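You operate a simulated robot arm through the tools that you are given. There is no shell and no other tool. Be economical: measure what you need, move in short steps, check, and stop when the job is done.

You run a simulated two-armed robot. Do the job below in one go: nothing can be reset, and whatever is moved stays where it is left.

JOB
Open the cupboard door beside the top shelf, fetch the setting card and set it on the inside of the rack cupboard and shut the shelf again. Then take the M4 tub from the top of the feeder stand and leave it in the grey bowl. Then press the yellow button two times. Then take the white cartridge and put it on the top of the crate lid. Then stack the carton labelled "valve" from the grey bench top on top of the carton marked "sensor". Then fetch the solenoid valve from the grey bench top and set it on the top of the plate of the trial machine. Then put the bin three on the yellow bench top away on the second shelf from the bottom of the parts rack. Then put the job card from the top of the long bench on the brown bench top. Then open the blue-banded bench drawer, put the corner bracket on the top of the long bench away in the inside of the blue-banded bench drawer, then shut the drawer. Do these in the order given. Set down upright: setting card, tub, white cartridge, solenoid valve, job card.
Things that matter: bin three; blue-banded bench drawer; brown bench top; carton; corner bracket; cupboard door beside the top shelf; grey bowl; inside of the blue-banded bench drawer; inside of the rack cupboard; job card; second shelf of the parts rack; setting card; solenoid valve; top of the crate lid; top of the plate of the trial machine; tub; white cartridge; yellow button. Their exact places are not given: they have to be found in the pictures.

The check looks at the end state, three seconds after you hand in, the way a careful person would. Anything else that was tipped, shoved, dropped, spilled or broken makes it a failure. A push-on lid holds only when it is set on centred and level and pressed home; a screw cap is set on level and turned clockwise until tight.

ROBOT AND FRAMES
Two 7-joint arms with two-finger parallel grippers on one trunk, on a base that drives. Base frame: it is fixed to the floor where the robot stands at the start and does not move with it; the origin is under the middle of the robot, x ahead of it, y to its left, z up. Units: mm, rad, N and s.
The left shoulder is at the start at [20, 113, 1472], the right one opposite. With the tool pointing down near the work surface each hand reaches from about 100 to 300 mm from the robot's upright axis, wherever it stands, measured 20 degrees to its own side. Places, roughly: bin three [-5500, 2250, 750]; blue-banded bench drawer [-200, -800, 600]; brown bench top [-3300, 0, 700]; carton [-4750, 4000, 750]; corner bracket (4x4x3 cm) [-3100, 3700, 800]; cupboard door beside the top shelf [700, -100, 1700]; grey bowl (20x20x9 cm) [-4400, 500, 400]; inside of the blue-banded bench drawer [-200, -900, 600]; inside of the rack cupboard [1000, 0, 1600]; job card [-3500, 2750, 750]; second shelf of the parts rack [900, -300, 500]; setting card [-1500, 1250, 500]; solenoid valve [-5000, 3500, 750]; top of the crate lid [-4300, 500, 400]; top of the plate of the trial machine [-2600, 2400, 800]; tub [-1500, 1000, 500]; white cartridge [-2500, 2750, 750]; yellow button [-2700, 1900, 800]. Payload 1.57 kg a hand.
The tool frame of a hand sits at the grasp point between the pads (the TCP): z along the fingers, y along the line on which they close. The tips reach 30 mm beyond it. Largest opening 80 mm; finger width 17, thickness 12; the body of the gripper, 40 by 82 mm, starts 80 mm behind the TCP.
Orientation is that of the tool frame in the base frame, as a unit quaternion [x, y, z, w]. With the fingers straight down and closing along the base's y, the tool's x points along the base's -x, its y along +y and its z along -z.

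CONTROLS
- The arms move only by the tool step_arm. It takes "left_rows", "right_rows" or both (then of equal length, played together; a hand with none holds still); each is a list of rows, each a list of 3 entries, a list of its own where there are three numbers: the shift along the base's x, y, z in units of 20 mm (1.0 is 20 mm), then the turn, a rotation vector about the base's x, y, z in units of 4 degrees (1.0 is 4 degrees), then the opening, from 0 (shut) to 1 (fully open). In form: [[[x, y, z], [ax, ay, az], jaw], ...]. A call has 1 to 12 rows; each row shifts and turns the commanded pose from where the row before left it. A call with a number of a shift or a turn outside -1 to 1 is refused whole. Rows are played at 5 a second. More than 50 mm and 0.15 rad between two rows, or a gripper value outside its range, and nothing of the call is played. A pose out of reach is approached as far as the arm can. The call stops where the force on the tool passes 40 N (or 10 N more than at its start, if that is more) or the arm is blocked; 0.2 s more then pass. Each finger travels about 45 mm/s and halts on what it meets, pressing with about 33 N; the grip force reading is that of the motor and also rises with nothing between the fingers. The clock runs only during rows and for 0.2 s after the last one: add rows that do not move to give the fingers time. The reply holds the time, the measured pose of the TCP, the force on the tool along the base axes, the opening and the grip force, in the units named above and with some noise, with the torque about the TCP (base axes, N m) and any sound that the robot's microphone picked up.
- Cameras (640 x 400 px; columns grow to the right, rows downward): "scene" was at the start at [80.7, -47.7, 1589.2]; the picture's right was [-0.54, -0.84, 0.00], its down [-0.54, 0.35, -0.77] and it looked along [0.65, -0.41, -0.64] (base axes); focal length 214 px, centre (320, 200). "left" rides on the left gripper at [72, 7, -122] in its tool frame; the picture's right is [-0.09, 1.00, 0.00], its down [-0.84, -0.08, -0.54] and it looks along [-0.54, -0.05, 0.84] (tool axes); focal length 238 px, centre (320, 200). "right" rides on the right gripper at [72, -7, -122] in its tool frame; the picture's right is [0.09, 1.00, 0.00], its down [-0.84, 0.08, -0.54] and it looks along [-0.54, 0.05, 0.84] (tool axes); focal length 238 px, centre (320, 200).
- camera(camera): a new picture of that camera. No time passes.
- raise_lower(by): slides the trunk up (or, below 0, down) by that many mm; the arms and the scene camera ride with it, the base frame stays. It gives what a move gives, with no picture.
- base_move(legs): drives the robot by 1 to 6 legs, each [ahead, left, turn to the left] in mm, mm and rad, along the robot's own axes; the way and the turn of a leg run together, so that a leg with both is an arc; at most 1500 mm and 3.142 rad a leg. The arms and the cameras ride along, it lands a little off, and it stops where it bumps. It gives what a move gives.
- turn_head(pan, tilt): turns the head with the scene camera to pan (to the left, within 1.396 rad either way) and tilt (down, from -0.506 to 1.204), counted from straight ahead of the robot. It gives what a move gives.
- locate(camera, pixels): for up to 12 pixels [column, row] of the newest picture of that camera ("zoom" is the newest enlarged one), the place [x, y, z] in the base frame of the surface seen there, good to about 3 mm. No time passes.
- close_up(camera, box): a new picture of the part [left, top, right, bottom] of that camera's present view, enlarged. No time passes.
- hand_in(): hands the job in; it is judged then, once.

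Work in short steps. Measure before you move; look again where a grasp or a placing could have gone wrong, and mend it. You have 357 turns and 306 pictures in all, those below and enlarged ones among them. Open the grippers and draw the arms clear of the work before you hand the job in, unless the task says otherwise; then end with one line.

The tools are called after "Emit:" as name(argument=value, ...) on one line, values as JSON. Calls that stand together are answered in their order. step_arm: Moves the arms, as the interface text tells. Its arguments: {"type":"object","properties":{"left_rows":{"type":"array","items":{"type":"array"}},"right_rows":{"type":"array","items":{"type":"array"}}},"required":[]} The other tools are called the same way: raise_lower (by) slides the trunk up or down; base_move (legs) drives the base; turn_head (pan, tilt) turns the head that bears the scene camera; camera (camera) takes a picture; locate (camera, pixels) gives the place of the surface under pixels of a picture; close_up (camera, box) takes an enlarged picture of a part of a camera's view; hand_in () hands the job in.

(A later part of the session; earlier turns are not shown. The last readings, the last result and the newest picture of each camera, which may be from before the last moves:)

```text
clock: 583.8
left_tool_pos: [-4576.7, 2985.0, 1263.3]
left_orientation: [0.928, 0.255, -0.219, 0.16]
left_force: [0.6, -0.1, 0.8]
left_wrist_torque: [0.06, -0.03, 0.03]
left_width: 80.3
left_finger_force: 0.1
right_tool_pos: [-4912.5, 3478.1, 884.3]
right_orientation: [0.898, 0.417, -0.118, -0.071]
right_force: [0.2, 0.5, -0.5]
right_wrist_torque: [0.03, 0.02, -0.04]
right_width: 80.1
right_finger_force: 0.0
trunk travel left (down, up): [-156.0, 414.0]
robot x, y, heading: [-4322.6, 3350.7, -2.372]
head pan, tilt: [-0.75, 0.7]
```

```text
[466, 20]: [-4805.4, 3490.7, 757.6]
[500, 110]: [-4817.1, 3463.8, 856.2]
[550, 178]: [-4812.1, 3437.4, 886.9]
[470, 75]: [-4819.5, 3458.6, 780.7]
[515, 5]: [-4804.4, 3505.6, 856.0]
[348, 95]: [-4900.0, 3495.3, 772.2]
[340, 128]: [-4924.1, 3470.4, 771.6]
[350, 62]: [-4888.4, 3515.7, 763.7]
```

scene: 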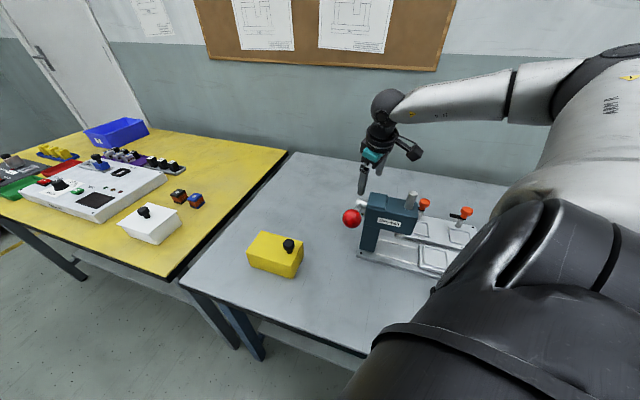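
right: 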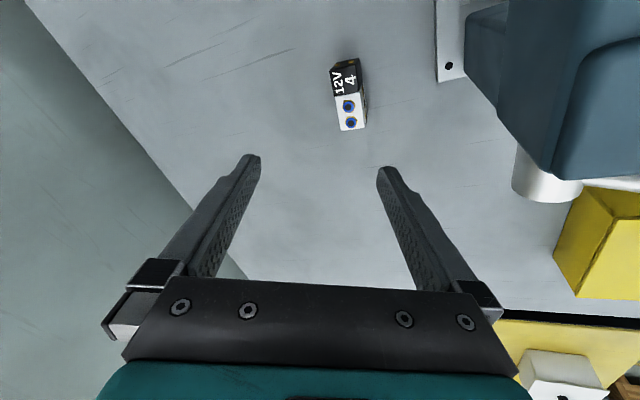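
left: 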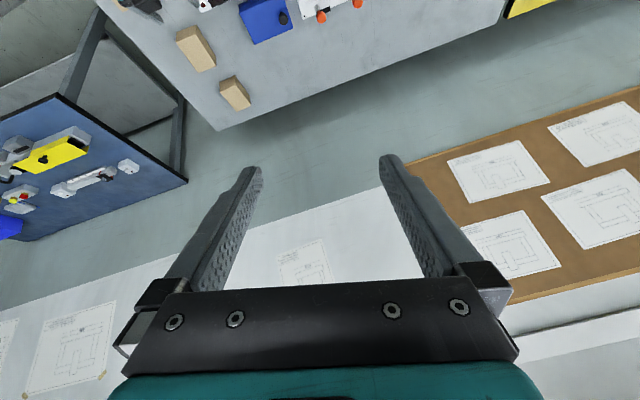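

Clearance is ~7–15 mm. Because the closing axis is inclined, I lower to z≈784 first, narrow the jaws, then go to 777 and grip.

Emit:
raise_lower(by=-99)

Emit:
camera(camera="right")

```text
clock: 585.1
left_tool_pos: [-4575.5, 2985.5, 1163.8]
left_orientation: [0.928, 0.255, -0.219, 0.159]
left_force: [-0.4, 0.3, -0.3]
left_wrist_torque: [-0.01, -0.02, 0.0]
left_width: 79.7
left_finger_force: 0.0
right_tool_pos: [-4912.7, 3476.7, 784.6]
right_orientation: [0.898, 0.417, -0.118, -0.071]
right_force: [0.0, 0.4, -0.2]
right_wrist_torque: [0.02, 0.0, 0.03]
right_width: 80.1
right_finger_force: 0.0
trunk travel left (down, up): [-57.0, 513.0]
robot x, y, heading: [-4321.4, 3351.9, -2.369]
head pan, tilt: [-0.75, 0.7]
```

```text
147 pictures are left
```

right: 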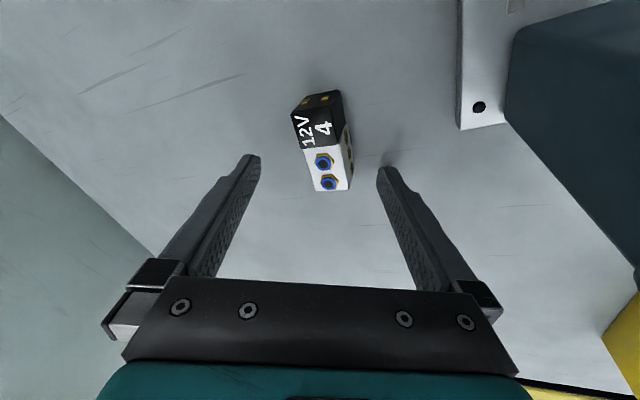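

Fingers would only catch the white end; I move ~11 mm toward the block's middle and narrow the jaws.

Emit:
step_arm(right_rows=[[[0.2, 0.22, 0], [0, 0, 0], 0.8], [[0.17, 0.2, 0], [0, 0, 0], 0.6], [[0, 0, -0.15], [0, 0, 0], 0.5], [[0, 0, -0.2], [0, 0, 0], 0.5]])

Emit:
camera(camera="right")

```text
clock: 586.1
left_tool_pos: [-4575.8, 2984.7, 1163.9]
left_orientation: [0.928, 0.255, -0.219, 0.16]
left_force: [0.7, -0.8, 0.3]
left_wrist_torque: [-0.01, 0.01, 0.02]
left_width: 80.0
left_finger_force: 0.1
right_tool_pos: [-4904.2, 3485.0, 777.6]
right_orientation: [0.898, 0.417, -0.118, -0.071]
right_force: [-0.4, 0.9, -1.2]
right_wrist_torque: [0.0, -0.01, -0.01]
right_width: 39.9
right_finger_force: 0.0
trunk travel left (down, up): [-57.0, 513.0]
robot x, y, heading: [-4317.3, 3352.6, -2.373]
head pan, tilt: [-0.75, 0.7]
```

```text
146 pictures are left
```

right: 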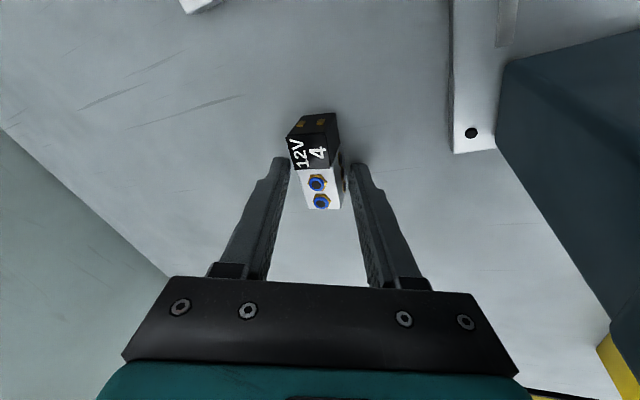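

Block is between the tips, no contact forces. Close the grip fully and lift a little.

Emit:
step_arm(right_rows=[[[0, 0, 0], [0, 0, 0], 0.3], [[0, 0, 0], [0, 0, 0], 0.1], [[0, 0, 0], [0, 0, 0], 0.1], [[0, 0, 0], [0, 0, 0], 0.1], [[0, 0, 0], [0, 0, 0], 0.1]])

Emit:
raise_lower(by=60)

Emit:
camera(camera="right")

```text
clock: 587.3
left_tool_pos: [-4575.4, 2984.7, 1165.0]
left_orientation: [0.928, 0.255, -0.22, 0.159]
left_force: [0.8, 0.1, -0.2]
left_wrist_torque: [0.01, 0.02, -0.03]
left_width: 80.1
left_finger_force: 0.1
right_tool_pos: [-4906.3, 3485.2, 777.9]
right_orientation: [0.898, 0.416, -0.12, -0.071]
right_force: [-0.7, -0.4, 3.5]
right_wrist_torque: [-0.08, 0.02, -0.02]
right_width: 23.6
right_finger_force: 32.8
trunk travel left (down, up): [-57.0, 513.0]
robot x, y, heading: [-4320.8, 3355.0, -2.375]
head pan, tilt: [-0.75, 0.7]
```

```text
clock: 588.3
left_tool_pos: [-4576.0, 2985.0, 1223.7]
left_orientation: [0.928, 0.255, -0.218, 0.16]
left_force: [0.1, 0.2, -0.1]
left_wrist_torque: [-0.01, -0.03, 0.01]
left_width: 80.2
left_finger_force: 0.0
right_tool_pos: [-4906.2, 3485.7, 838.7]
right_orientation: [0.898, 0.417, -0.118, -0.072]
right_force: [0.0, 0.3, -0.8]
right_wrist_torque: [-0.01, 0.01, -0.03]
right_width: 23.2
right_finger_force: 33.1
trunk travel left (down, up): [-117.0, 453.0]
robot x, y, heading: [-4323.2, 3349.7, -2.374]
head pan, tilt: [-0.75, 0.7]
```

```text
145 pictures are left
```

right: 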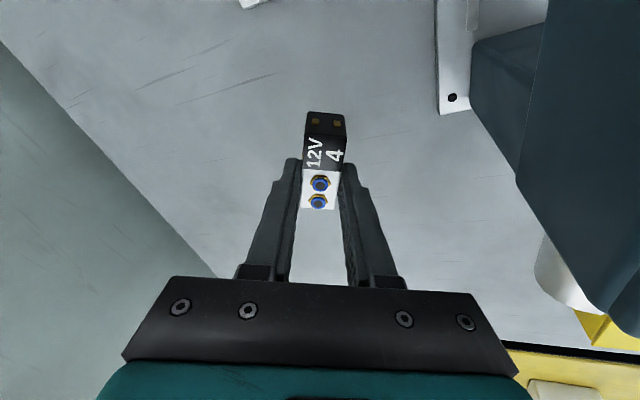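

Valve gripped (23 mm). I raise it above the press, swing the hand back over the lever to the front while levelling the tool.

Emit:
raise_lower(by=215)

Emit:
step_arm(right_rows=[[[0.2, -1, 0], [-0.06, -0.39, 0], 0.1], [[0.3, -1, 0], [-0.06, -0.39, 0], 0.1], [[0.5, -1, 0], [-0.06, -0.39, 0], 0.1], [[0.5, -1, 0], [-0.06, -0.39, 0], 0.1], [[0.5, -1, 0], [-0.06, -0.39, 0], 0.1], [[0.5, -1, 0], [-0.06, -0.39, 0], 0.1], [[0.5, -1, 0], [-0.06, -0.39, 0], 0.1], [[0.5, -1, 0], [-0.06, -0.39, 0], 0.1], [[0.5, -1, 0], [-0.06, -0.39, 0], 0.1], [[0.5, -1, 0], [-0.06, -0.39, 0], 0.1], [[0.5, -1, 0], [0, 0, 0], 0.1], [[0.5, -1, 0], [0, 0, 0], 0.1]])

Emit:
step_arm(right_rows=[[[0.7, -0.7, 0], [0, 0, 0], 0.1], [[0.7, -0.7, 0], [0, 0, 0], 0.1], [[0.7, -0.7, 0], [0, 0, 0], 0.1], [[0.7, -0.7, 0], [0, 0, 0], 0.1], [[0.5, -0.3, 0], [0, 0, 0], 0.1]])

Emit:
camera(camera="right")

```text
clock: 590.6
left_tool_pos: [-4575.9, 2983.8, 1438.5]
left_orientation: [0.928, 0.255, -0.22, 0.159]
left_force: [-0.4, 0.3, 0.1]
left_wrist_torque: [0.02, 0.03, -0.02]
left_width: 80.0
left_finger_force: 0.0
right_tool_pos: [-4904.7, 3485.7, 1053.4]
right_orientation: [0.898, 0.418, -0.118, -0.071]
right_force: [0.8, 0.5, -1.9]
right_wrist_torque: [-0.02, 0.02, 0.0]
right_width: 23.3
right_finger_force: 32.4
trunk travel left (down, up): [-332.0, 238.0]
robot x, y, heading: [-4319.4, 3351.8, -2.373]
head pan, tilt: [-0.75, 0.7]
```

```text
clock: 593.2
left_tool_pos: [-4575.9, 2983.9, 1438.5]
left_orientation: [0.928, 0.255, -0.219, 0.159]
left_force: [-0.2, 0.2, 1.0]
left_wrist_torque: [0.02, -0.01, 0.01]
left_width: 80.1
left_finger_force: 0.0
right_tool_pos: [-4794.9, 3245.2, 1053.6]
right_orientation: [0.908, 0.419, -0.004, 0.004]
right_force: [0.4, 0.0, -1.5]
right_wrist_torque: [-0.01, 0.01, 0.01]
right_width: 23.3
right_finger_force: 32.8
trunk travel left (down, up): [-332.0, 238.0]
robot x, y, heading: [-4318.1, 3350.6, -2.371]
head pan, tilt: [-0.75, 0.7]
```

```text
clock: 594.4
left_tool_pos: [-4575.8, 2985.1, 1439.4]
left_orientation: [0.928, 0.255, -0.22, 0.16]
left_force: [-0.2, 0.5, 0.7]
left_wrist_torque: [0.03, 0.01, 0.01]
left_width: 80.0
left_finger_force: 0.1
right_tool_pos: [-4728.2, 3184.5, 1053.4]
right_orientation: [0.908, 0.419, -0.003, 0.005]
right_force: [0.0, 0.3, -0.8]
right_wrist_torque: [0.02, 0.01, 0.01]
right_width: 23.0
right_finger_force: 33.1
trunk travel left (down, up): [-332.0, 238.0]
robot x, y, heading: [-4324.5, 3353.3, -2.373]
head pan, tilt: [-0.75, 0.7]
```

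```text
144 pictures are left
```

right: 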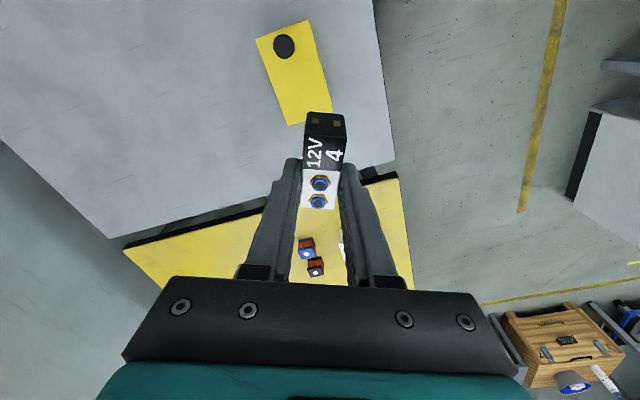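

The valve is held level. I drive the long way round (south corridor, then east, then north) to the trial machine's SE side.

Emit:
base_move(legs=[[-60, 0, 0.803], [1000, 80, 0], [900, 0, 0], [420, 0, 0]])

Emit:
base_move(legs=[[0, 1400, 0], [0, 640, 0], [-1060, 0, 0], [0, 0, 2.19], [0, 0, 2.19]])

Emit:
turn_head(pan=-0.2, tilt=0.7)

Emit:
camera(camera="scene")

```text
clock: 608.2
left_tool_pos: [-4167.5, 643.8, 1439.2]
left_orientation: [0.761, 0.589, -0.141, 0.231]
left_force: [0.1, -0.8, -0.2]
left_wrist_torque: [0.0, 0.03, 0.0]
left_width: 79.9
left_finger_force: 0.0
right_tool_pos: [-4417.8, 678.0, 1053.1]
right_orientation: [0.679, 0.734, -0.001, 0.006]
right_force: [-0.1, 0.2, -0.7]
right_wrist_torque: [-0.02, -0.02, -0.01]
right_width: 23.0
right_finger_force: 32.5
trunk travel left (down, up): [-332.0, 238.0]
robot x, y, heading: [-4246.0, 1086.8, -1.593]
head pan, tilt: [-0.75, 0.7]
```

```text
clock: 633.8
left_tool_pos: [-2624.3, 2173.7, 1440.2]
left_orientation: [0.923, -0.272, -0.271, 0.021]
left_force: [0.6, -0.3, 0.5]
left_wrist_torque: [0.05, -0.02, -0.01]
left_width: 79.8
left_finger_force: 0.1
right_tool_pos: [-2513.0, 2400.6, 1054.0]
right_orientation: [0.993, -0.122, -0.005, 0.003]
right_force: [-0.6, -0.2, -0.3]
right_wrist_torque: [-0.04, 0.01, 0.01]
right_width: 23.2
right_finger_force: 33.4
trunk travel left (down, up): [-332.0, 238.0]
robot x, y, heading: [-2182.3, 2109.1, 2.801]
head pan, tilt: [-0.75, 0.7]
```

```text
clock: 634.8
left_tool_pos: [-2624.6, 2174.6, 1438.7]
left_orientation: [0.923, -0.273, -0.27, 0.02]
left_force: [0.0, 1.0, -0.6]
left_wrist_torque: [-0.02, 0.01, 0.01]
left_width: 80.0
left_finger_force: 0.1
right_tool_pos: [-2514.6, 2400.2, 1053.9]
right_orientation: [0.993, -0.121, -0.007, 0.002]
right_force: [-0.5, 0.7, -1.3]
right_wrist_torque: [-0.01, 0.02, -0.01]
right_width: 23.2
right_finger_force: 33.1
trunk travel left (down, up): [-332.0, 238.0]
robot x, y, heading: [-2180.2, 2110.0, 2.801]
head pan, tilt: [-0.201, 0.7]
```

```text
143 pictures are left
```

scene: 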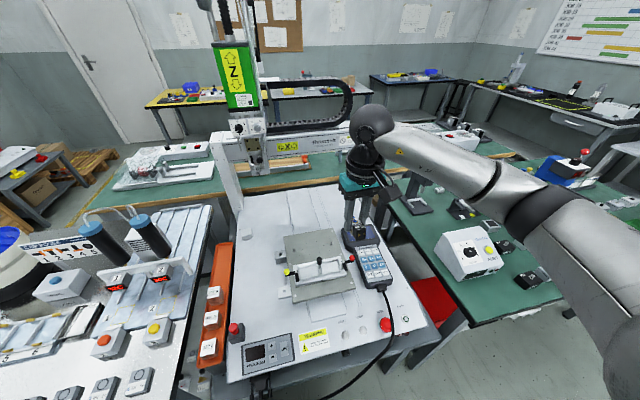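

The plate with its toggle clamp is at (320,265). Zoom and locate its free areas.

Emit:
close_up(camera="scene", box=[260, 210, 400, 330])

```text
3.33 times, centred on (330, 270) of scene
```

zoom: 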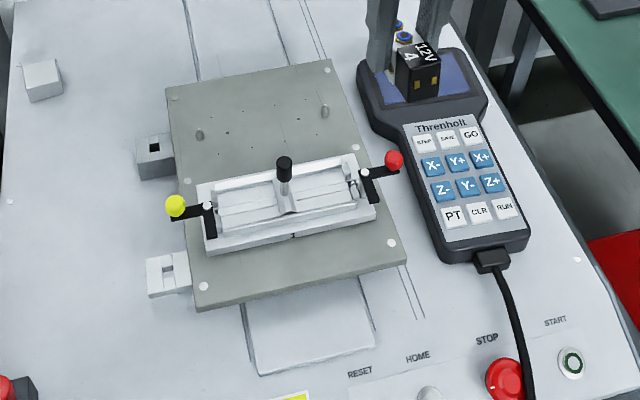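

Emit:
locate(camera="zoom", pixels=[[170, 95], [330, 65], [405, 265], [200, 305], [250, 120], [265, 150], [320, 110], [200, 135], [290, 280], [285, 160], [175, 205], [340, 140]])

```text
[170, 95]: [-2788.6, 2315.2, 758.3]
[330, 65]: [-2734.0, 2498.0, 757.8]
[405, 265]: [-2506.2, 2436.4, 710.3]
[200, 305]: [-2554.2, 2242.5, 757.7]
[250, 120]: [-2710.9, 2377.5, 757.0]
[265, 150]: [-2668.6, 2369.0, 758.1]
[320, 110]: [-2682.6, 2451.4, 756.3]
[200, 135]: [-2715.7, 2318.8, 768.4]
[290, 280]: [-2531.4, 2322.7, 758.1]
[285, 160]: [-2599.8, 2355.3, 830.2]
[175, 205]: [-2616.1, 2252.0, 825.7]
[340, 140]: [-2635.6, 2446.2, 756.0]
```

Far half of the plate is free but remote; the front strip is nearer. I measure the strip's width.

Emit:
locate(camera="zoom", pixels=[[240, 255], [240, 295], [290, 243], [290, 288], [340, 232], [340, 276], [370, 222], [390, 262], [215, 262], [205, 185], [360, 155]])

```text
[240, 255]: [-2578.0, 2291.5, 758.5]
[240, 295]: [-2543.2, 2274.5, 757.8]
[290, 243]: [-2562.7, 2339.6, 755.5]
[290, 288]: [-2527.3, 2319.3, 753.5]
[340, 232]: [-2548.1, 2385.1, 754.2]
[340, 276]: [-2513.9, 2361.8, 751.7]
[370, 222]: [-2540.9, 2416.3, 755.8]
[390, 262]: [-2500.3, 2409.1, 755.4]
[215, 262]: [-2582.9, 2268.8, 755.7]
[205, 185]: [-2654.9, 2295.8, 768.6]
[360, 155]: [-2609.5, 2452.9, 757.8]
```

The far half of the plate suits better. Before moving closer I locate the gantry tower and posts for clearance of the left arm.

Emit:
locate(camera="scene", pixels=[[235, 80], [225, 60], [250, 160], [228, 190], [330, 145], [345, 100], [115, 240], [150, 230], [265, 60]])

```text
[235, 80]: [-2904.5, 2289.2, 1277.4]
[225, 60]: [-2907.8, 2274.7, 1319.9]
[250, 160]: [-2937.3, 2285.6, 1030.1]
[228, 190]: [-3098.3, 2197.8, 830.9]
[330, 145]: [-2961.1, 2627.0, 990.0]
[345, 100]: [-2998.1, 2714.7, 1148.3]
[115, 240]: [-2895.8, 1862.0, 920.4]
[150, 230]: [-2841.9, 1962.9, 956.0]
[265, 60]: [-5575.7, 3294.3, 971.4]
```

Tower at (-2905,2285) stays clear. I turn the base to 194° and move to (-2352,2086), then carry the valve over the plate's free far half.

Emit:
base_move(legs=[[0, 0, 0.585], [170, -18, 0]])

Emit:
step_arm(right_rows=[[[0.3, 1, 0], [0, 0, 0], 0.1], [[0.3, 1, 0], [0, 0, 0], 0.1], [[0.3, 1, 0], [0, 0, 0], 0.1], [[0.3, 1, 0], [0, 0, 0], 0.1], [[0.3, 1, 0], [0, 0, 0], 0.1], [[0.3, 1, 0], [0, 0, 0], 0.1], [[0.3, 1, 0], [0, 0, 0], 0.1], [[0.3, 1, 0], [0, 0, 0], 0.1], [[0.3, 1, 0], [0, 0, 0], 0.1], [[0.3, 1, 0], [0, 0, 0], 0.1]])

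Emit:
camera(camera="right")

```text
clock: 637.8
left_tool_pos: [-2713.5, 1911.3, 1438.9]
left_orientation: [0.962, 0.009, -0.253, 0.099]
left_force: [1.8, 1.2, 0.6]
left_wrist_torque: [-0.06, 0.07, 0.04]
left_width: 79.9
left_finger_force: 0.1
right_tool_pos: [-2747.1, 2160.0, 1054.0]
right_orientation: [0.985, 0.173, -0.006, 0.006]
right_force: [1.4, 0.6, -0.8]
right_wrist_torque: [-0.07, -0.02, 0.0]
right_width: 23.1
right_finger_force: 32.8
trunk travel left (down, up): [-332.0, 238.0]
robot x, y, heading: [-2310.1, 2101.0, -2.894]
head pan, tilt: [-0.201, 0.7]
stopped in leg 2: the robot was blocked; the commanded pose is now the measured one
```

```text
clock: 640.0
left_tool_pos: [-2715.3, 1906.1, 1437.6]
left_orientation: [0.963, 0.009, -0.251, 0.097]
left_force: [0.9, 0.6, 0.3]
left_wrist_torque: [-0.01, 0.02, -0.01]
left_width: 80.2
left_finger_force: 0.0
right_tool_pos: [-2688.9, 2357.4, 1054.7]
right_orientation: [0.985, 0.174, -0.005, 0.004]
right_force: [0.2, -0.6, -0.9]
right_wrist_torque: [0.01, 0.01, -0.04]
right_width: 23.0
right_finger_force: 33.4
trunk travel left (down, up): [-332.0, 238.0]
robot x, y, heading: [-2309.1, 2098.0, -2.898]
head pan, tilt: [-0.201, 0.7]
```

```text
141 pictures are left
```

right: 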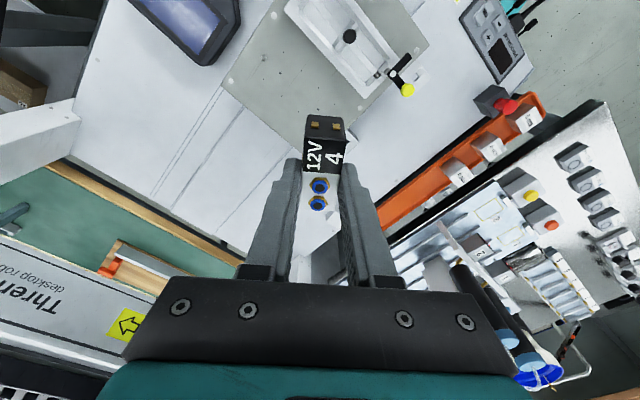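

Move 40 mm more to the target (-2708,2392), then lower the trunk 225 mm and look.

Emit:
step_arm(right_rows=[[[-0.5, 0.9, 0], [0, 0, 0], 0.1], [[-0.5, 0.85, 0], [0, 0, 0], 0.1]])

Emit:
raise_lower(by=-225)

Emit:
camera(camera="right")

Emit:
turn_head(pan=-0.75, tilt=0.8)

Emit:
camera(camera="scene")

```text
clock: 640.6
left_tool_pos: [-2716.9, 1906.6, 1437.9]
left_orientation: [0.963, 0.01, -0.251, 0.098]
left_force: [0.2, -0.4, 0.5]
left_wrist_torque: [-0.02, 0.01, 0.01]
left_width: 80.1
left_finger_force: 0.0
right_tool_pos: [-2708.8, 2392.6, 1055.3]
right_orientation: [0.985, 0.174, -0.005, 0.004]
right_force: [-0.1, -0.3, -2.0]
right_wrist_torque: [0.02, 0.0, -0.01]
right_width: 23.3
right_finger_force: 32.2
trunk travel left (down, up): [-332.0, 238.0]
robot x, y, heading: [-2309.6, 2097.7, -2.892]
head pan, tilt: [-0.201, 0.7]
```

```text
clock: 643.0
left_tool_pos: [-2715.2, 1904.9, 1212.9]
left_orientation: [0.963, 0.01, -0.251, 0.098]
left_force: [0.3, 0.0, -0.7]
left_wrist_torque: [-0.02, -0.02, 0.01]
left_width: 79.9
left_finger_force: 0.1
right_tool_pos: [-2709.5, 2391.8, 830.0]
right_orientation: [0.985, 0.173, -0.006, 0.005]
right_force: [0.6, -0.2, -1.9]
right_wrist_torque: [0.0, 0.03, 0.01]
right_width: 23.0
right_finger_force: 33.4
trunk travel left (down, up): [-107.0, 463.0]
robot x, y, heading: [-2310.2, 2101.2, -2.895]
head pan, tilt: [-0.201, 0.7]
```

```text
140 pictures are left
```

right: 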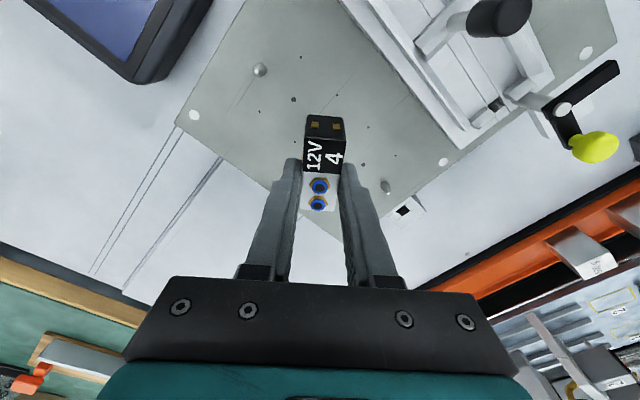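

```text
clock: 643.9
left_tool_pos: [-2715.7, 1906.0, 1212.5]
left_orientation: [0.963, 0.01, -0.252, 0.098]
left_force: [0.6, -0.1, -0.4]
left_wrist_torque: [0.02, -0.01, 0.04]
left_width: 80.0
left_finger_force: 0.0
right_tool_pos: [-2708.4, 2391.3, 829.5]
right_orientation: [0.985, 0.173, -0.005, 0.005]
right_force: [0.0, 0.5, -1.8]
right_wrist_torque: [-0.01, -0.01, -0.03]
right_width: 23.4
right_finger_force: 33.0
trunk travel left (down, up): [-107.0, 463.0]
robot x, y, heading: [-2312.0, 2102.8, -2.891]
head pan, tilt: [-0.75, 0.799]
```

```text
139 pictures are left
```

scene: 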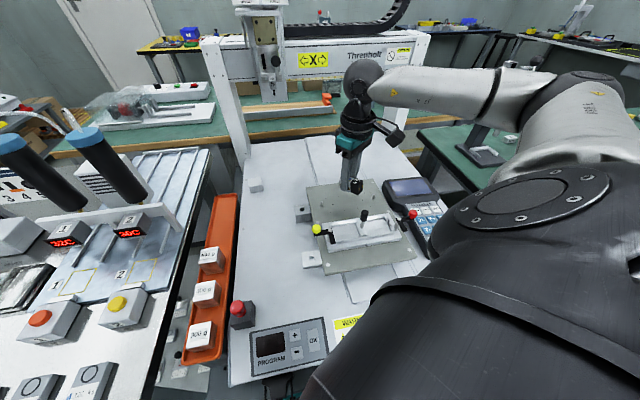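

The valve hovers over the free area between the pins. I restore the 8.6° tilt it was gripped with, shift 12 mm toward the plate's middle, and lower.

Emit:
step_arm(right_rows=[[[0.2, 0.1, 0], [-0.24, 0.67, 0], 0.1], [[0.2, 0.1, 0], [-0.24, 0.67, 0], 0.1], [[0.2, 0.1, 0], [-0.24, 0.67, 0], 0.1]])

Emit:
raise_lower(by=-24)

Emit:
camera(camera="right")

Emit:
close_up(camera="scene", box=[290, 140, 430, 270])

```text
clock: 644.7
left_tool_pos: [-2716.0, 1906.5, 1213.0]
left_orientation: [0.963, 0.009, -0.252, 0.098]
left_force: [-0.6, 0.0, -0.3]
left_wrist_torque: [0.02, -0.01, -0.02]
left_width: 79.8
left_finger_force: 0.0
right_tool_pos: [-2695.7, 2399.1, 830.3]
right_orientation: [0.982, 0.173, -0.079, 0.017]
right_force: [-0.1, 1.5, -1.9]
right_wrist_torque: [0.02, 0.01, 0.02]
right_width: 23.3
right_finger_force: 33.3
trunk travel left (down, up): [-107.0, 463.0]
robot x, y, heading: [-2310.1, 2099.8, -2.899]
head pan, tilt: [-0.75, 0.799]
```

```text
clock: 645.4
left_tool_pos: [-2715.4, 1906.3, 1189.3]
left_orientation: [0.963, 0.01, -0.252, 0.099]
left_force: [0.0, 0.3, -0.3]
left_wrist_torque: [0.03, -0.03, -0.01]
left_width: 80.1
left_finger_force: 0.0
right_tool_pos: [-2695.8, 2397.7, 806.1]
right_orientation: [0.982, 0.172, -0.079, 0.017]
right_force: [0.9, 0.2, -0.8]
right_wrist_torque: [0.0, -0.02, 0.03]
right_width: 23.2
right_finger_force: 32.6
trunk travel left (down, up): [-83.0, 487.0]
robot x, y, heading: [-2311.3, 2100.5, -2.894]
head pan, tilt: [-0.75, 0.799]
```

```text
138 pictures are left
```

right: 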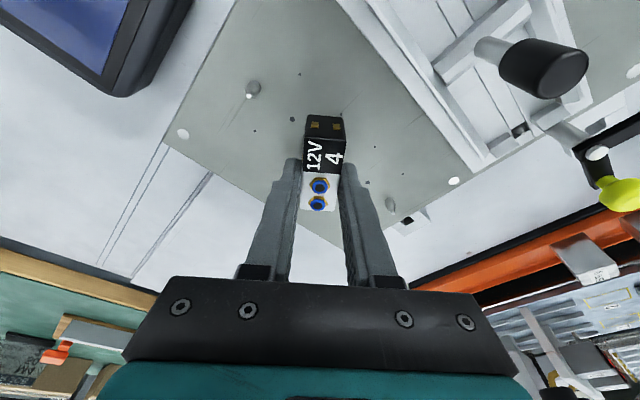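

```text
3.08 times, centred on (360, 205) of scene
```

zoom: 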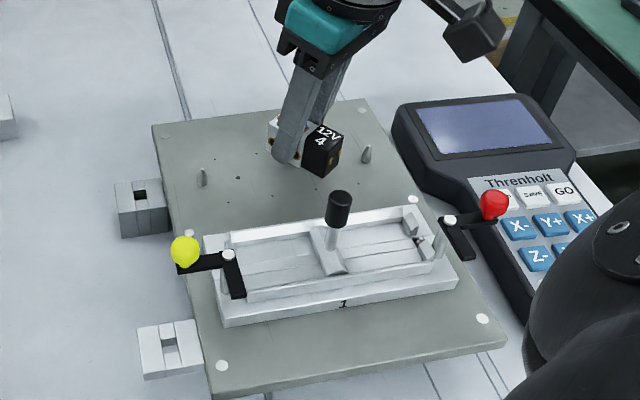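

Clear of the pins and clamp. Lower gently to contact.

Emit:
step_arm(right_rows=[[[0, 0, -0.3], [0, 0, 0], 0.1], [[0, 0, -0.15], [0, 0, 0], 0.1], [[0, 0, -0.1], [0, 0, 0], 0.1], [[0, 0, -0.1], [0, 0, 0], 0.1]])

```text
clock: 646.4
left_tool_pos: [-2714.2, 1906.4, 1190.0]
left_orientation: [0.963, 0.008, -0.251, 0.097]
left_force: [-0.5, 0.3, -0.3]
left_wrist_torque: [0.02, -0.01, 0.02]
left_width: 79.9
left_finger_force: 0.1
right_tool_pos: [-2695.8, 2396.9, 794.2]
right_orientation: [0.982, 0.172, -0.08, 0.016]
right_force: [2.3, 0.1, 8.4]
right_wrist_torque: [0.13, -0.17, -0.03]
right_width: 23.1
right_finger_force: 33.5
trunk travel left (down, up): [-83.0, 487.0]
robot x, y, heading: [-2314.1, 2099.3, -2.894]
head pan, tilt: [-0.75, 0.799]
```

Contact at 794. Open moderately, lift straight up with the trunk, and inspect.

Emit:
step_arm(right_rows=[[[0, 0, 0], [0, 0, 0], 0.35], [[0, 0, 0], [0, 0, 0], 0.42], [[0, 0, 0], [0, 0, 0], 0.42]])

Emit:
raise_lower(by=200)

Emit:
close_up(camera="scene", box=[290, 140, 430, 270])

Emit:
camera(camera="right")

```text
clock: 647.2
left_tool_pos: [-2715.9, 1906.0, 1190.1]
left_orientation: [0.963, 0.01, -0.251, 0.098]
left_force: [-0.3, 0.3, -0.7]
left_wrist_torque: [-0.02, 0.02, 0.0]
left_width: 80.2
left_finger_force: 0.0
right_tool_pos: [-2694.7, 2397.4, 793.3]
right_orientation: [0.982, 0.173, -0.078, 0.018]
right_force: [-0.1, 0.0, 0.8]
right_wrist_torque: [0.0, -0.01, -0.01]
right_width: 33.6
right_finger_force: 0.0
trunk travel left (down, up): [-83.0, 487.0]
robot x, y, heading: [-2312.5, 2099.8, -2.891]
head pan, tilt: [-0.75, 0.799]
```

```text
clock: 649.4
left_tool_pos: [-2714.8, 1906.6, 1389.3]
left_orientation: [0.963, 0.01, -0.252, 0.097]
left_force: [-0.1, -0.1, 0.2]
left_wrist_torque: [0.01, 0.01, -0.02]
left_width: 80.3
left_finger_force: 0.1
right_tool_pos: [-2695.7, 2398.0, 993.4]
right_orientation: [0.982, 0.172, -0.078, 0.017]
right_force: [0.0, 0.4, -0.1]
right_wrist_torque: [0.0, -0.02, -0.04]
right_width: 33.8
right_finger_force: 0.0
trunk travel left (down, up): [-283.0, 287.0]
robot x, y, heading: [-2310.3, 2101.0, -2.893]
head pan, tilt: [-0.75, 0.799]
```

```text
3.08 times, centred on (360, 205) of scene
```

zoom: 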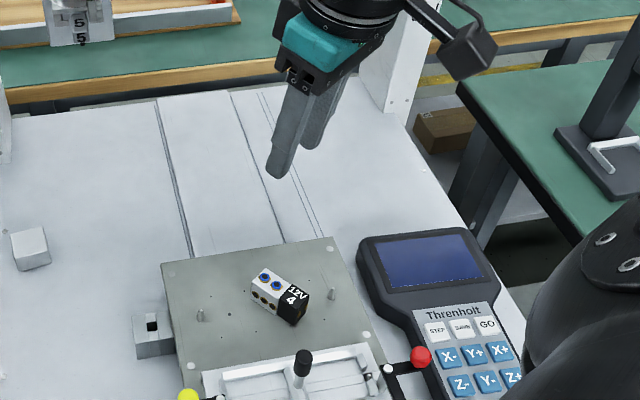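

```text
135 pictures are left
```

right: 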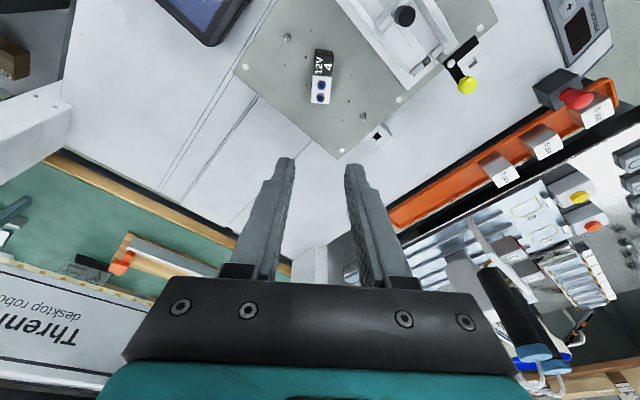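

Valve placed flat and upright on the plate. Next bin three on the yellow bench. I raise, bring the right hand forward, and drive round to the yellow bench's south side to look.

Emit:
raise_lower(by=150)

Emit:
step_arm(right_rows=[[[-0.22, -0.98, 0], [0.24, -0.67, 0], 1], [[-0.22, -0.98, 0], [0.24, -0.67, 0], 1], [[-0.22, -0.98, 0], [0.24, -0.67, 0], 1], [[-0.22, -0.98, 0], [0, 0, 0], 1], [[-0.22, -0.98, 0], [0, 0, 0], 1], [[-0.22, -0.98, 0], [0, 0, 0], 1], [[-0.22, -0.98, 0], [0, 0, 0], 1], [[-0.22, -0.98, 0], [0, 0, 0], 1], [[-0.22, -0.98, 0], [0, 0, 0], 1], [[-0.22, -0.98, 0], [0, 0, 0], 1], [[-0.22, -0.98, 0], [0, 0, 0], 1], [[-0.22, -0.98, 0], [0, 0, 0], 1]])

Emit:
base_move(legs=[[-170, 0, 0], [150, 1130, 0], [1300, 330, 0], [1000, -100, 0]])

```text
clock: 651.1
left_tool_pos: [-2716.1, 1906.8, 1540.7]
left_orientation: [0.963, 0.01, -0.251, 0.098]
left_force: [0.4, 0.3, -0.3]
left_wrist_torque: [-0.01, 0.0, 0.02]
left_width: 80.1
left_finger_force: 0.0
right_tool_pos: [-2695.9, 2398.4, 1142.8]
right_orientation: [0.982, 0.173, -0.079, 0.017]
right_force: [0.9, -0.8, -0.4]
right_wrist_torque: [-0.01, -0.03, -0.02]
right_width: 33.6
right_finger_force: 0.0
trunk travel left (down, up): [-433.0, 137.0]
robot x, y, heading: [-2313.0, 2099.4, -2.898]
head pan, tilt: [-0.75, 0.799]
```

```text
clock: 653.7
left_tool_pos: [-2715.2, 1905.4, 1539.1]
left_orientation: [0.963, 0.01, -0.252, 0.096]
left_force: [-0.3, -0.9, 0.2]
left_wrist_torque: [-0.02, -0.04, 0.01]
left_width: 79.9
left_finger_force: 0.0
right_tool_pos: [-2747.4, 2162.5, 1143.9]
right_orientation: [0.985, 0.173, -0.004, 0.004]
right_force: [-0.2, -0.7, -0.5]
right_wrist_torque: [-0.01, -0.01, -0.01]
right_width: 79.8
right_finger_force: 0.1
trunk travel left (down, up): [-433.0, 137.0]
robot x, y, heading: [-2311.1, 2098.0, -2.895]
head pan, tilt: [-0.75, 0.799]
```

```text
clock: 666.4
left_tool_pos: [-3508.1, 177.5, 1540.3]
left_orientation: [0.962, 0.032, -0.249, 0.103]
left_force: [-0.4, 1.0, 0.3]
left_wrist_torque: [-0.04, -0.02, 0.01]
left_width: 80.0
left_finger_force: 0.0
right_tool_pos: [-3552.5, 433.3, 1144.7]
right_orientation: [0.981, 0.195, -0.006, 0.005]
right_force: [0.2, -0.1, 0.0]
right_wrist_torque: [0.03, 0.02, 0.02]
right_width: 80.0
right_finger_force: 0.1
trunk travel left (down, up): [-433.0, 137.0]
robot x, y, heading: [-3114.1, 390.6, -2.845]
head pan, tilt: [-0.75, 0.799]
stopped in leg 3: the robot was blocked; the commanded pose is now the measured one
```

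I drifted south and bumped near the brown bench/trolley. I move back to the aisle's middle and check that nothing was disturbed.

Emit:
base_move(legs=[[-150, -480, 0]])

Emit:
turn_head(pan=0.6, tilt=0.7)

Emit:
camera(camera="scene")

```text
clock: 669.4
left_tool_pos: [-3500.3, 675.7, 1540.1]
left_orientation: [0.962, 0.032, -0.25, 0.104]
left_force: [0.7, 0.7, -0.5]
left_wrist_torque: [0.02, 0.0, 0.01]
left_width: 79.9
left_finger_force: 0.0
right_tool_pos: [-3544.5, 929.8, 1144.1]
right_orientation: [0.981, 0.195, -0.005, 0.005]
right_force: [0.1, -0.1, 1.1]
right_wrist_torque: [-0.02, 0.01, -0.01]
right_width: 80.1
right_finger_force: 0.0
trunk travel left (down, up): [-433.0, 137.0]
robot x, y, heading: [-3108.5, 886.9, -2.849]
head pan, tilt: [-0.75, 0.799]
```

```text
clock: 670.9
left_tool_pos: [-3500.0, 675.5, 1540.9]
left_orientation: [0.962, 0.032, -0.25, 0.104]
left_force: [0.0, -0.4, -0.8]
left_wrist_torque: [0.0, 0.01, 0.01]
left_width: 79.9
left_finger_force: 0.1
right_tool_pos: [-3543.8, 930.6, 1143.6]
right_orientation: [0.981, 0.194, -0.005, 0.005]
right_force: [0.0, -0.5, 0.3]
right_wrist_torque: [0.0, -0.04, -0.02]
right_width: 79.9
right_finger_force: 0.0
trunk travel left (down, up): [-433.0, 137.0]
robot x, y, heading: [-3104.7, 888.6, -2.848]
head pan, tilt: [0.6, 0.7]
```

```text
134 pictures are left
```

scene: 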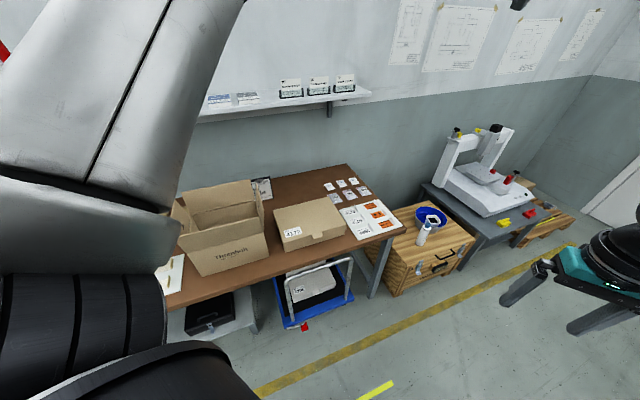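

Nothing disturbed; trolley, bowl and cartridge are fine. On to (-4700,1250) to view the yellow bench.

Emit:
base_move(legs=[[711, -403, 0], [711, -403, 0], [0, 0, -0.6]])

Emit:
turn_head(pan=-0.5, tilt=0.5)

Emit:
camera(camera="scene")

```text
clock: 680.9
left_tool_pos: [-5151.8, 1315.7, 1540.2]
left_orientation: [0.927, -0.261, -0.269, 0.023]
left_force: [0.7, -0.1, -0.7]
left_wrist_torque: [-0.03, -0.01, 0.03]
left_width: 79.7
left_finger_force: 0.0
right_tool_pos: [-5040.4, 1549.1, 1144.3]
right_orientation: [0.994, -0.109, -0.007, 0.003]
right_force: [0.0, 0.4, 0.7]
right_wrist_torque: [0.01, -0.01, -0.01]
right_width: 80.0
right_finger_force: 0.1
trunk travel left (down, up): [-433.0, 137.0]
robot x, y, heading: [-4707.8, 1265.7, 2.82]
head pan, tilt: [0.6, 0.7]
```

```text
clock: 682.2
left_tool_pos: [-5151.5, 1315.2, 1540.8]
left_orientation: [0.927, -0.261, -0.27, 0.023]
left_force: [0.0, -0.4, -0.5]
left_wrist_torque: [0.04, 0.01, 0.01]
left_width: 79.9
left_finger_force: 0.1
right_tool_pos: [-5040.5, 1550.4, 1142.0]
right_orientation: [0.994, -0.112, -0.007, 0.003]
right_force: [0.3, -0.1, -0.4]
right_wrist_torque: [0.02, 0.0, 0.0]
right_width: 80.2
right_finger_force: 0.0
trunk travel left (down, up): [-433.0, 137.0]
robot x, y, heading: [-4706.4, 1263.2, 2.823]
head pan, tilt: [-0.499, 0.499]
```

```text
133 pictures are left
```

scene: 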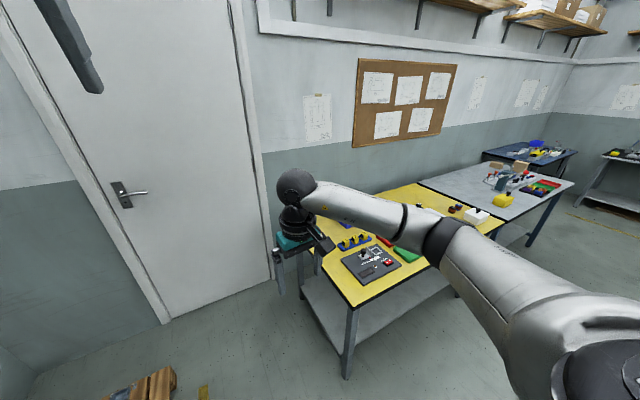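

The bin is behind the arm; I locate the bench's end and the wall for planning.

Emit:
locate(camera="scene", pixels=[[350, 305], [300, 245], [344, 224], [349, 228], [200, 280], [270, 200], [420, 185], [325, 275], [355, 240], [340, 218]])

Emit:
base_move(legs=[[420, 260, 0]])

Emit:
turn_head(pan=-0.75, tilt=0.7)

Emit:
camera(camera="scene")

```text
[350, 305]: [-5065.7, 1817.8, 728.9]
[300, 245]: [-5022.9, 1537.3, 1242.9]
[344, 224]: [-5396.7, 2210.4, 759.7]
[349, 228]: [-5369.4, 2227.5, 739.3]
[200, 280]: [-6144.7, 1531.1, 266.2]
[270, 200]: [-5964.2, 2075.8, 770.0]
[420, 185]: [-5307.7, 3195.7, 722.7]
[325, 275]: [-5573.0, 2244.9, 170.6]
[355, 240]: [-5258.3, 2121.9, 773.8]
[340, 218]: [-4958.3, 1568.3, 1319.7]
```

```text
clock: 684.9
left_tool_pos: [-5577.6, 1254.8, 1540.1]
left_orientation: [0.926, -0.265, -0.269, 0.021]
left_force: [-0.2, -0.2, 0.2]
left_wrist_torque: [0.01, -0.01, -0.03]
left_width: 80.2
left_finger_force: 0.0
right_tool_pos: [-5464.8, 1488.0, 1143.7]
right_orientation: [0.994, -0.113, -0.006, 0.002]
right_force: [-0.2, 0.1, 0.4]
right_wrist_torque: [0.02, -0.02, 0.01]
right_width: 80.1
right_finger_force: 0.0
trunk travel left (down, up): [-433.0, 137.0]
robot x, y, heading: [-5136.3, 1200.6, 2.809]
head pan, tilt: [-0.499, 0.499]
stopped in leg 1: the robot was blocked; the commanded pose is now the measured one
```

```text
clock: 685.6
left_tool_pos: [-5575.6, 1255.0, 1541.1]
left_orientation: [0.926, -0.265, -0.269, 0.022]
left_force: [-0.4, 0.3, 0.4]
left_wrist_torque: [-0.01, 0.0, 0.0]
left_width: 79.7
left_finger_force: 0.1
right_tool_pos: [-5463.5, 1489.0, 1144.8]
right_orientation: [0.993, -0.114, -0.006, 0.003]
right_force: [-0.1, -1.2, -0.2]
right_wrist_torque: [-0.04, 0.01, -0.02]
right_width: 80.1
right_finger_force: 0.1
trunk travel left (down, up): [-433.0, 137.0]
robot x, y, heading: [-5132.3, 1199.6, 2.814]
head pan, tilt: [-0.75, 0.7]
```

```text
132 pictures are left
```

scene: 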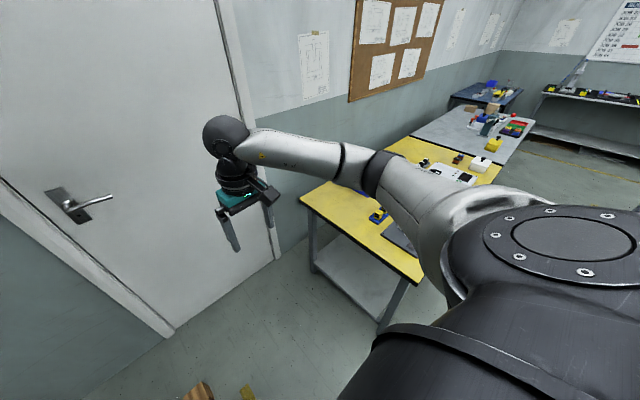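

I go toward the bench's south end at (-5350,1560) and face north for a clear view.

Emit:
base_move(legs=[[20, -260, 0], [300, -30, 0], [0, 0, -0.85]])

Emit:
turn_head(pan=0.15, tilt=0.6)

Emit:
camera(camera="scene")

```text
clock: 691.4
left_tool_pos: [-5584.6, 1948.9, 1540.8]
left_orientation: [0.73, -0.627, -0.255, -0.093]
left_force: [-0.7, -0.6, 0.6]
left_wrist_torque: [0.01, 0.01, 0.02]
left_width: 80.0
left_finger_force: 0.0
right_tool_pos: [-5334.2, 2015.6, 1144.1]
right_orientation: [0.855, -0.519, -0.008, -0.001]
right_force: [0.0, 0.0, -0.4]
right_wrist_torque: [-0.01, -0.07, 0.02]
right_width: 79.9
right_finger_force: 0.1
trunk travel left (down, up): [-433.0, 137.0]
robot x, y, heading: [-5339.2, 1574.3, 1.955]
head pan, tilt: [-0.75, 0.7]
```

```text
clock: 692.6
left_tool_pos: [-5583.6, 1949.8, 1539.8]
left_orientation: [0.73, -0.628, -0.254, -0.093]
left_force: [-0.4, 0.2, -0.1]
left_wrist_torque: [0.02, -0.01, -0.04]
left_width: 80.0
left_finger_force: 0.0
right_tool_pos: [-5334.6, 2014.9, 1143.1]
right_orientation: [0.855, -0.519, -0.007, 0.0]
right_force: [0.2, 0.0, 0.1]
right_wrist_torque: [0.04, 0.01, 0.0]
right_width: 80.0
right_finger_force: 0.0
trunk travel left (down, up): [-433.0, 137.0]
robot x, y, heading: [-5336.9, 1576.6, 1.947]
head pan, tilt: [0.15, 0.6]
```

```text
131 pictures are left
```

scene: 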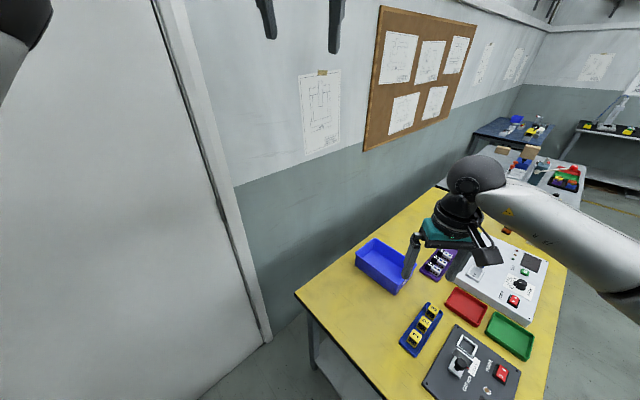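

Bin three is visible at (385,265). Close-up and measurement.

Emit:
close_up(camera="scene", box=[290, 225, 450, 345])

Emit:
locate(camera="scene", pixels=[[356, 252], [380, 239], [404, 263], [395, 290], [357, 262], [385, 270], [296, 293], [440, 188], [384, 398], [375, 250]])

```text
3.33 times, centred on (370, 285) of scene
```

zoom: 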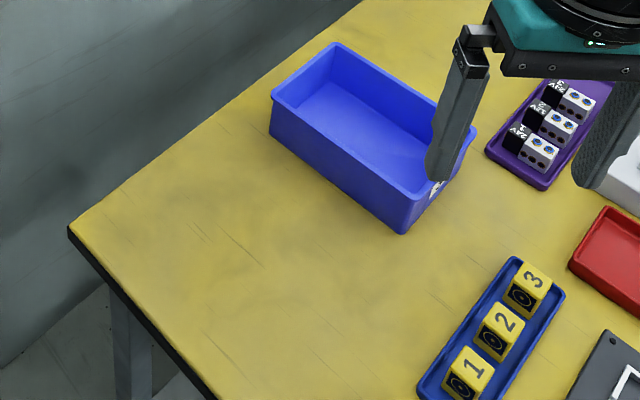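

```text
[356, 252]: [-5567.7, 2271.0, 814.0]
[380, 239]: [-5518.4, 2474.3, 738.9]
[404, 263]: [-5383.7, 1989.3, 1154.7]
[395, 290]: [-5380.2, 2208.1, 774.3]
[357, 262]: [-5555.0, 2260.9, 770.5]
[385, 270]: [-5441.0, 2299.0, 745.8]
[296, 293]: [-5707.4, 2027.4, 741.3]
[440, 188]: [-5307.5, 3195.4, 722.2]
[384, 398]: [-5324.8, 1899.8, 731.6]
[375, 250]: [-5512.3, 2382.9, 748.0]
```

I measure the bin's rim corners precisely.

Emit:
locate(camera="zoom", pixels=[[274, 98], [337, 45], [407, 197], [403, 230], [272, 130], [475, 130], [300, 72], [390, 80], [340, 150], [436, 188]])

```text
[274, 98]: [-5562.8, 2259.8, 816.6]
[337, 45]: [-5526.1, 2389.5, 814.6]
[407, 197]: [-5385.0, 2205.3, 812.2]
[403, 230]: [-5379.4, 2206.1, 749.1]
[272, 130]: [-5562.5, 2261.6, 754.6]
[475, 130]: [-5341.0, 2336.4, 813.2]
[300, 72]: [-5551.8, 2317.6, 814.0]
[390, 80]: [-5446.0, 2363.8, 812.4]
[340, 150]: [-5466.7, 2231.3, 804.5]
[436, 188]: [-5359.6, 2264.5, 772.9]
```

The bin is 186×135×76 mm, label front facing the corridor. I'll pinch its front wall with the left hand from the south. First drive to (-5442,1694), heading 1.24, and raise the right arm out of the way while lowering the left.

Emit:
base_move(legs=[[120, 55, 0], [0, 0, -0.708]])

Emit:
step_arm(left_rows=[[[0, 0, -1], [0, 0, 0.4], 1], [[0, 0, -1], [0, 0, 0.4], 1], [[0, 0, -1], [0, 0, 0.4], 1], [[0, 0, -1], [0, 0, 0.4], 1], [[0, 0, -1], [0, 0, 0.4], 1], [[0, 0, -1], [0, 0, 0.5], 1], [[0, 0, -1], [-0.14, -0.41, 0], 1], [[0, 0, -1], [-0.14, -0.41, 0], 1], [[0, 0, -1], [-0.14, -0.41, 0], 1], [[0, 0, -1], [-0.14, -0.41, 0], 1], [[0, 0, -1], [-0.14, -0.41, 0], 1], [[0, 0, -1], [-0.14, -0.41, 0], 1]], right_rows=[[[-0.1, -0.3, 1], [0, 0, 0], 1], [[-0.1, -0.3, 1], [0, 0, 0], 1], [[-0.1, -0.3, 1], [0, 0, 0], 1], [[-0.1, -0.3, 1], [0, 0, 0], 1], [[-0.1, -0.3, 1], [0, 0, 0], 1], [[0, 0, 1], [0, 0, 0], 1], [[0, 0, 1], [0, 0, 0], 1], [[0, 0, 1], [0, 0, 0], 1], [[0, 0, 1], [0, 0, 0], 1], [[0, 0, 1], [0, 0, 0], 1], [[0, 0, 1], [0, 0, 0], 1], [[0, 0, 1], [0, 0, 0], 1]])

Emit:
camera(camera="left")

```text
clock: 695.7
left_tool_pos: [-5387.9, 2114.2, 1540.7]
left_orientation: [-0.476, 0.837, 0.208, 0.174]
left_force: [1.0, -0.1, 0.0]
left_wrist_torque: [0.0, -0.01, -0.03]
left_width: 79.7
left_finger_force: 0.0
right_tool_pos: [-5153.3, 2005.6, 1143.1]
right_orientation: [-0.63, 0.777, 0.006, 0.003]
right_force: [0.7, -0.7, -1.0]
right_wrist_torque: [-0.04, 0.04, -0.04]
right_width: 80.1
right_finger_force: 0.1
trunk travel left (down, up): [-433.0, 137.0]
robot x, y, heading: [-5430.7, 1669.0, 1.263]
head pan, tilt: [0.15, 0.6]
```

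```text
clock: 698.3
left_tool_pos: [-5386.9, 2114.3, 1300.8]
left_orientation: [-0.569, 0.782, 0.151, 0.207]
left_force: [0.1, 1.3, -0.8]
left_wrist_torque: [0.0, 0.03, 0.02]
left_width: 80.2
left_finger_force: 0.1
right_tool_pos: [-5163.4, 1975.8, 1383.4]
right_orientation: [-0.63, 0.777, 0.006, 0.002]
right_force: [-0.5, -0.4, 0.5]
right_wrist_torque: [0.0, -0.02, 0.0]
right_width: 79.9
right_finger_force: 0.0
trunk travel left (down, up): [-433.0, 137.0]
robot x, y, heading: [-5436.4, 1666.4, 1.262]
head pan, tilt: [0.15, 0.6]
```

```text
129 pictures are left
```

left: 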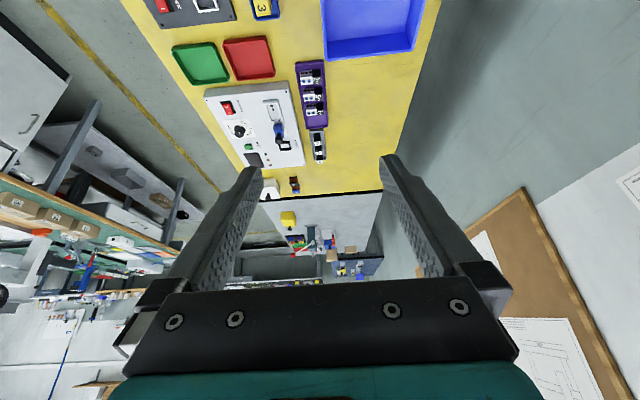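

Orientation is right (pointing az 72°, jaws square to the wall). I drive 22 mm closer, lower the trunk 350, and move the hand forward toward the front wall.

Emit:
base_move(legs=[[22, 0, 0]])

Emit:
raise_lower(by=-370)

Emit:
step_arm(left_rows=[[[0.15, 0.8, 0], [0, 0, 0], 1], [[0.15, 0.8, 0], [0, 0, 0], 1], [[0.15, 0.8, 0], [0, 0, 0], 1], [[0.15, 0.8, 0], [0, 0, 0], 1], [[0.15, 0.8, 0], [0, 0, 0], 1], [[0.15, 0.8, 0], [0, 0, 0], 1], [[0.15, 0.8, 0], [0, 0, 0], 1]])

Emit:
camera(camera="left")

```text
clock: 699.1
left_tool_pos: [-5380.1, 2135.1, 1299.9]
left_orientation: [-0.568, 0.782, 0.152, 0.206]
left_force: [0.2, -0.2, 0.2]
left_wrist_torque: [-0.01, 0.02, 0.01]
left_width: 80.3
left_finger_force: 0.2
right_tool_pos: [-5154.7, 1997.5, 1383.0]
right_orientation: [-0.631, 0.776, 0.007, 0.002]
right_force: [-1.2, 0.1, 0.2]
right_wrist_torque: [-0.02, 0.05, -0.01]
right_width: 79.8
right_finger_force: 0.1
trunk travel left (down, up): [-433.0, 137.0]
robot x, y, heading: [-5433.9, 1690.9, 1.263]
head pan, tilt: [0.15, 0.6]
```

```text
clock: 702.7
left_tool_pos: [-5380.8, 2134.1, 931.1]
left_orientation: [-0.569, 0.782, 0.152, 0.205]
left_force: [0.5, 0.4, 0.1]
left_wrist_torque: [0.01, 0.03, 0.0]
left_width: 80.0
left_finger_force: 0.0
right_tool_pos: [-5156.3, 1998.0, 1014.1]
right_orientation: [-0.631, 0.775, 0.007, 0.003]
right_force: [0.5, 0.0, 0.0]
right_wrist_torque: [0.01, 0.02, -0.03]
right_width: 80.1
right_finger_force: 0.1
trunk travel left (down, up): [-63.0, 507.0]
robot x, y, heading: [-5431.1, 1691.3, 1.266]
head pan, tilt: [0.15, 0.6]
```

```text
clock: 704.3
left_tool_pos: [-5359.8, 2246.6, 929.7]
left_orientation: [-0.569, 0.782, 0.151, 0.205]
left_force: [-0.1, 0.1, 0.6]
left_wrist_torque: [0.02, -0.04, 0.0]
left_width: 79.9
left_finger_force: 0.1
right_tool_pos: [-5157.7, 1996.8, 1012.8]
right_orientation: [-0.63, 0.776, 0.007, 0.002]
right_force: [0.1, 0.5, 0.2]
right_wrist_torque: [-0.01, 0.02, -0.02]
right_width: 80.1
right_finger_force: 0.0
trunk travel left (down, up): [-63.0, 507.0]
robot x, y, heading: [-5428.8, 1687.0, 1.264]
head pan, tilt: [0.15, 0.6]
```

```text
128 pictures are left
```

left: 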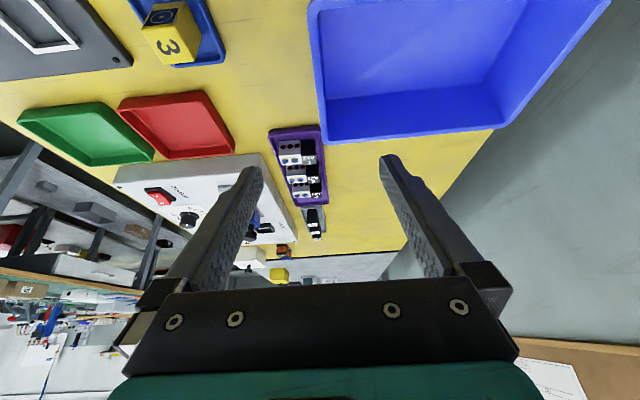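

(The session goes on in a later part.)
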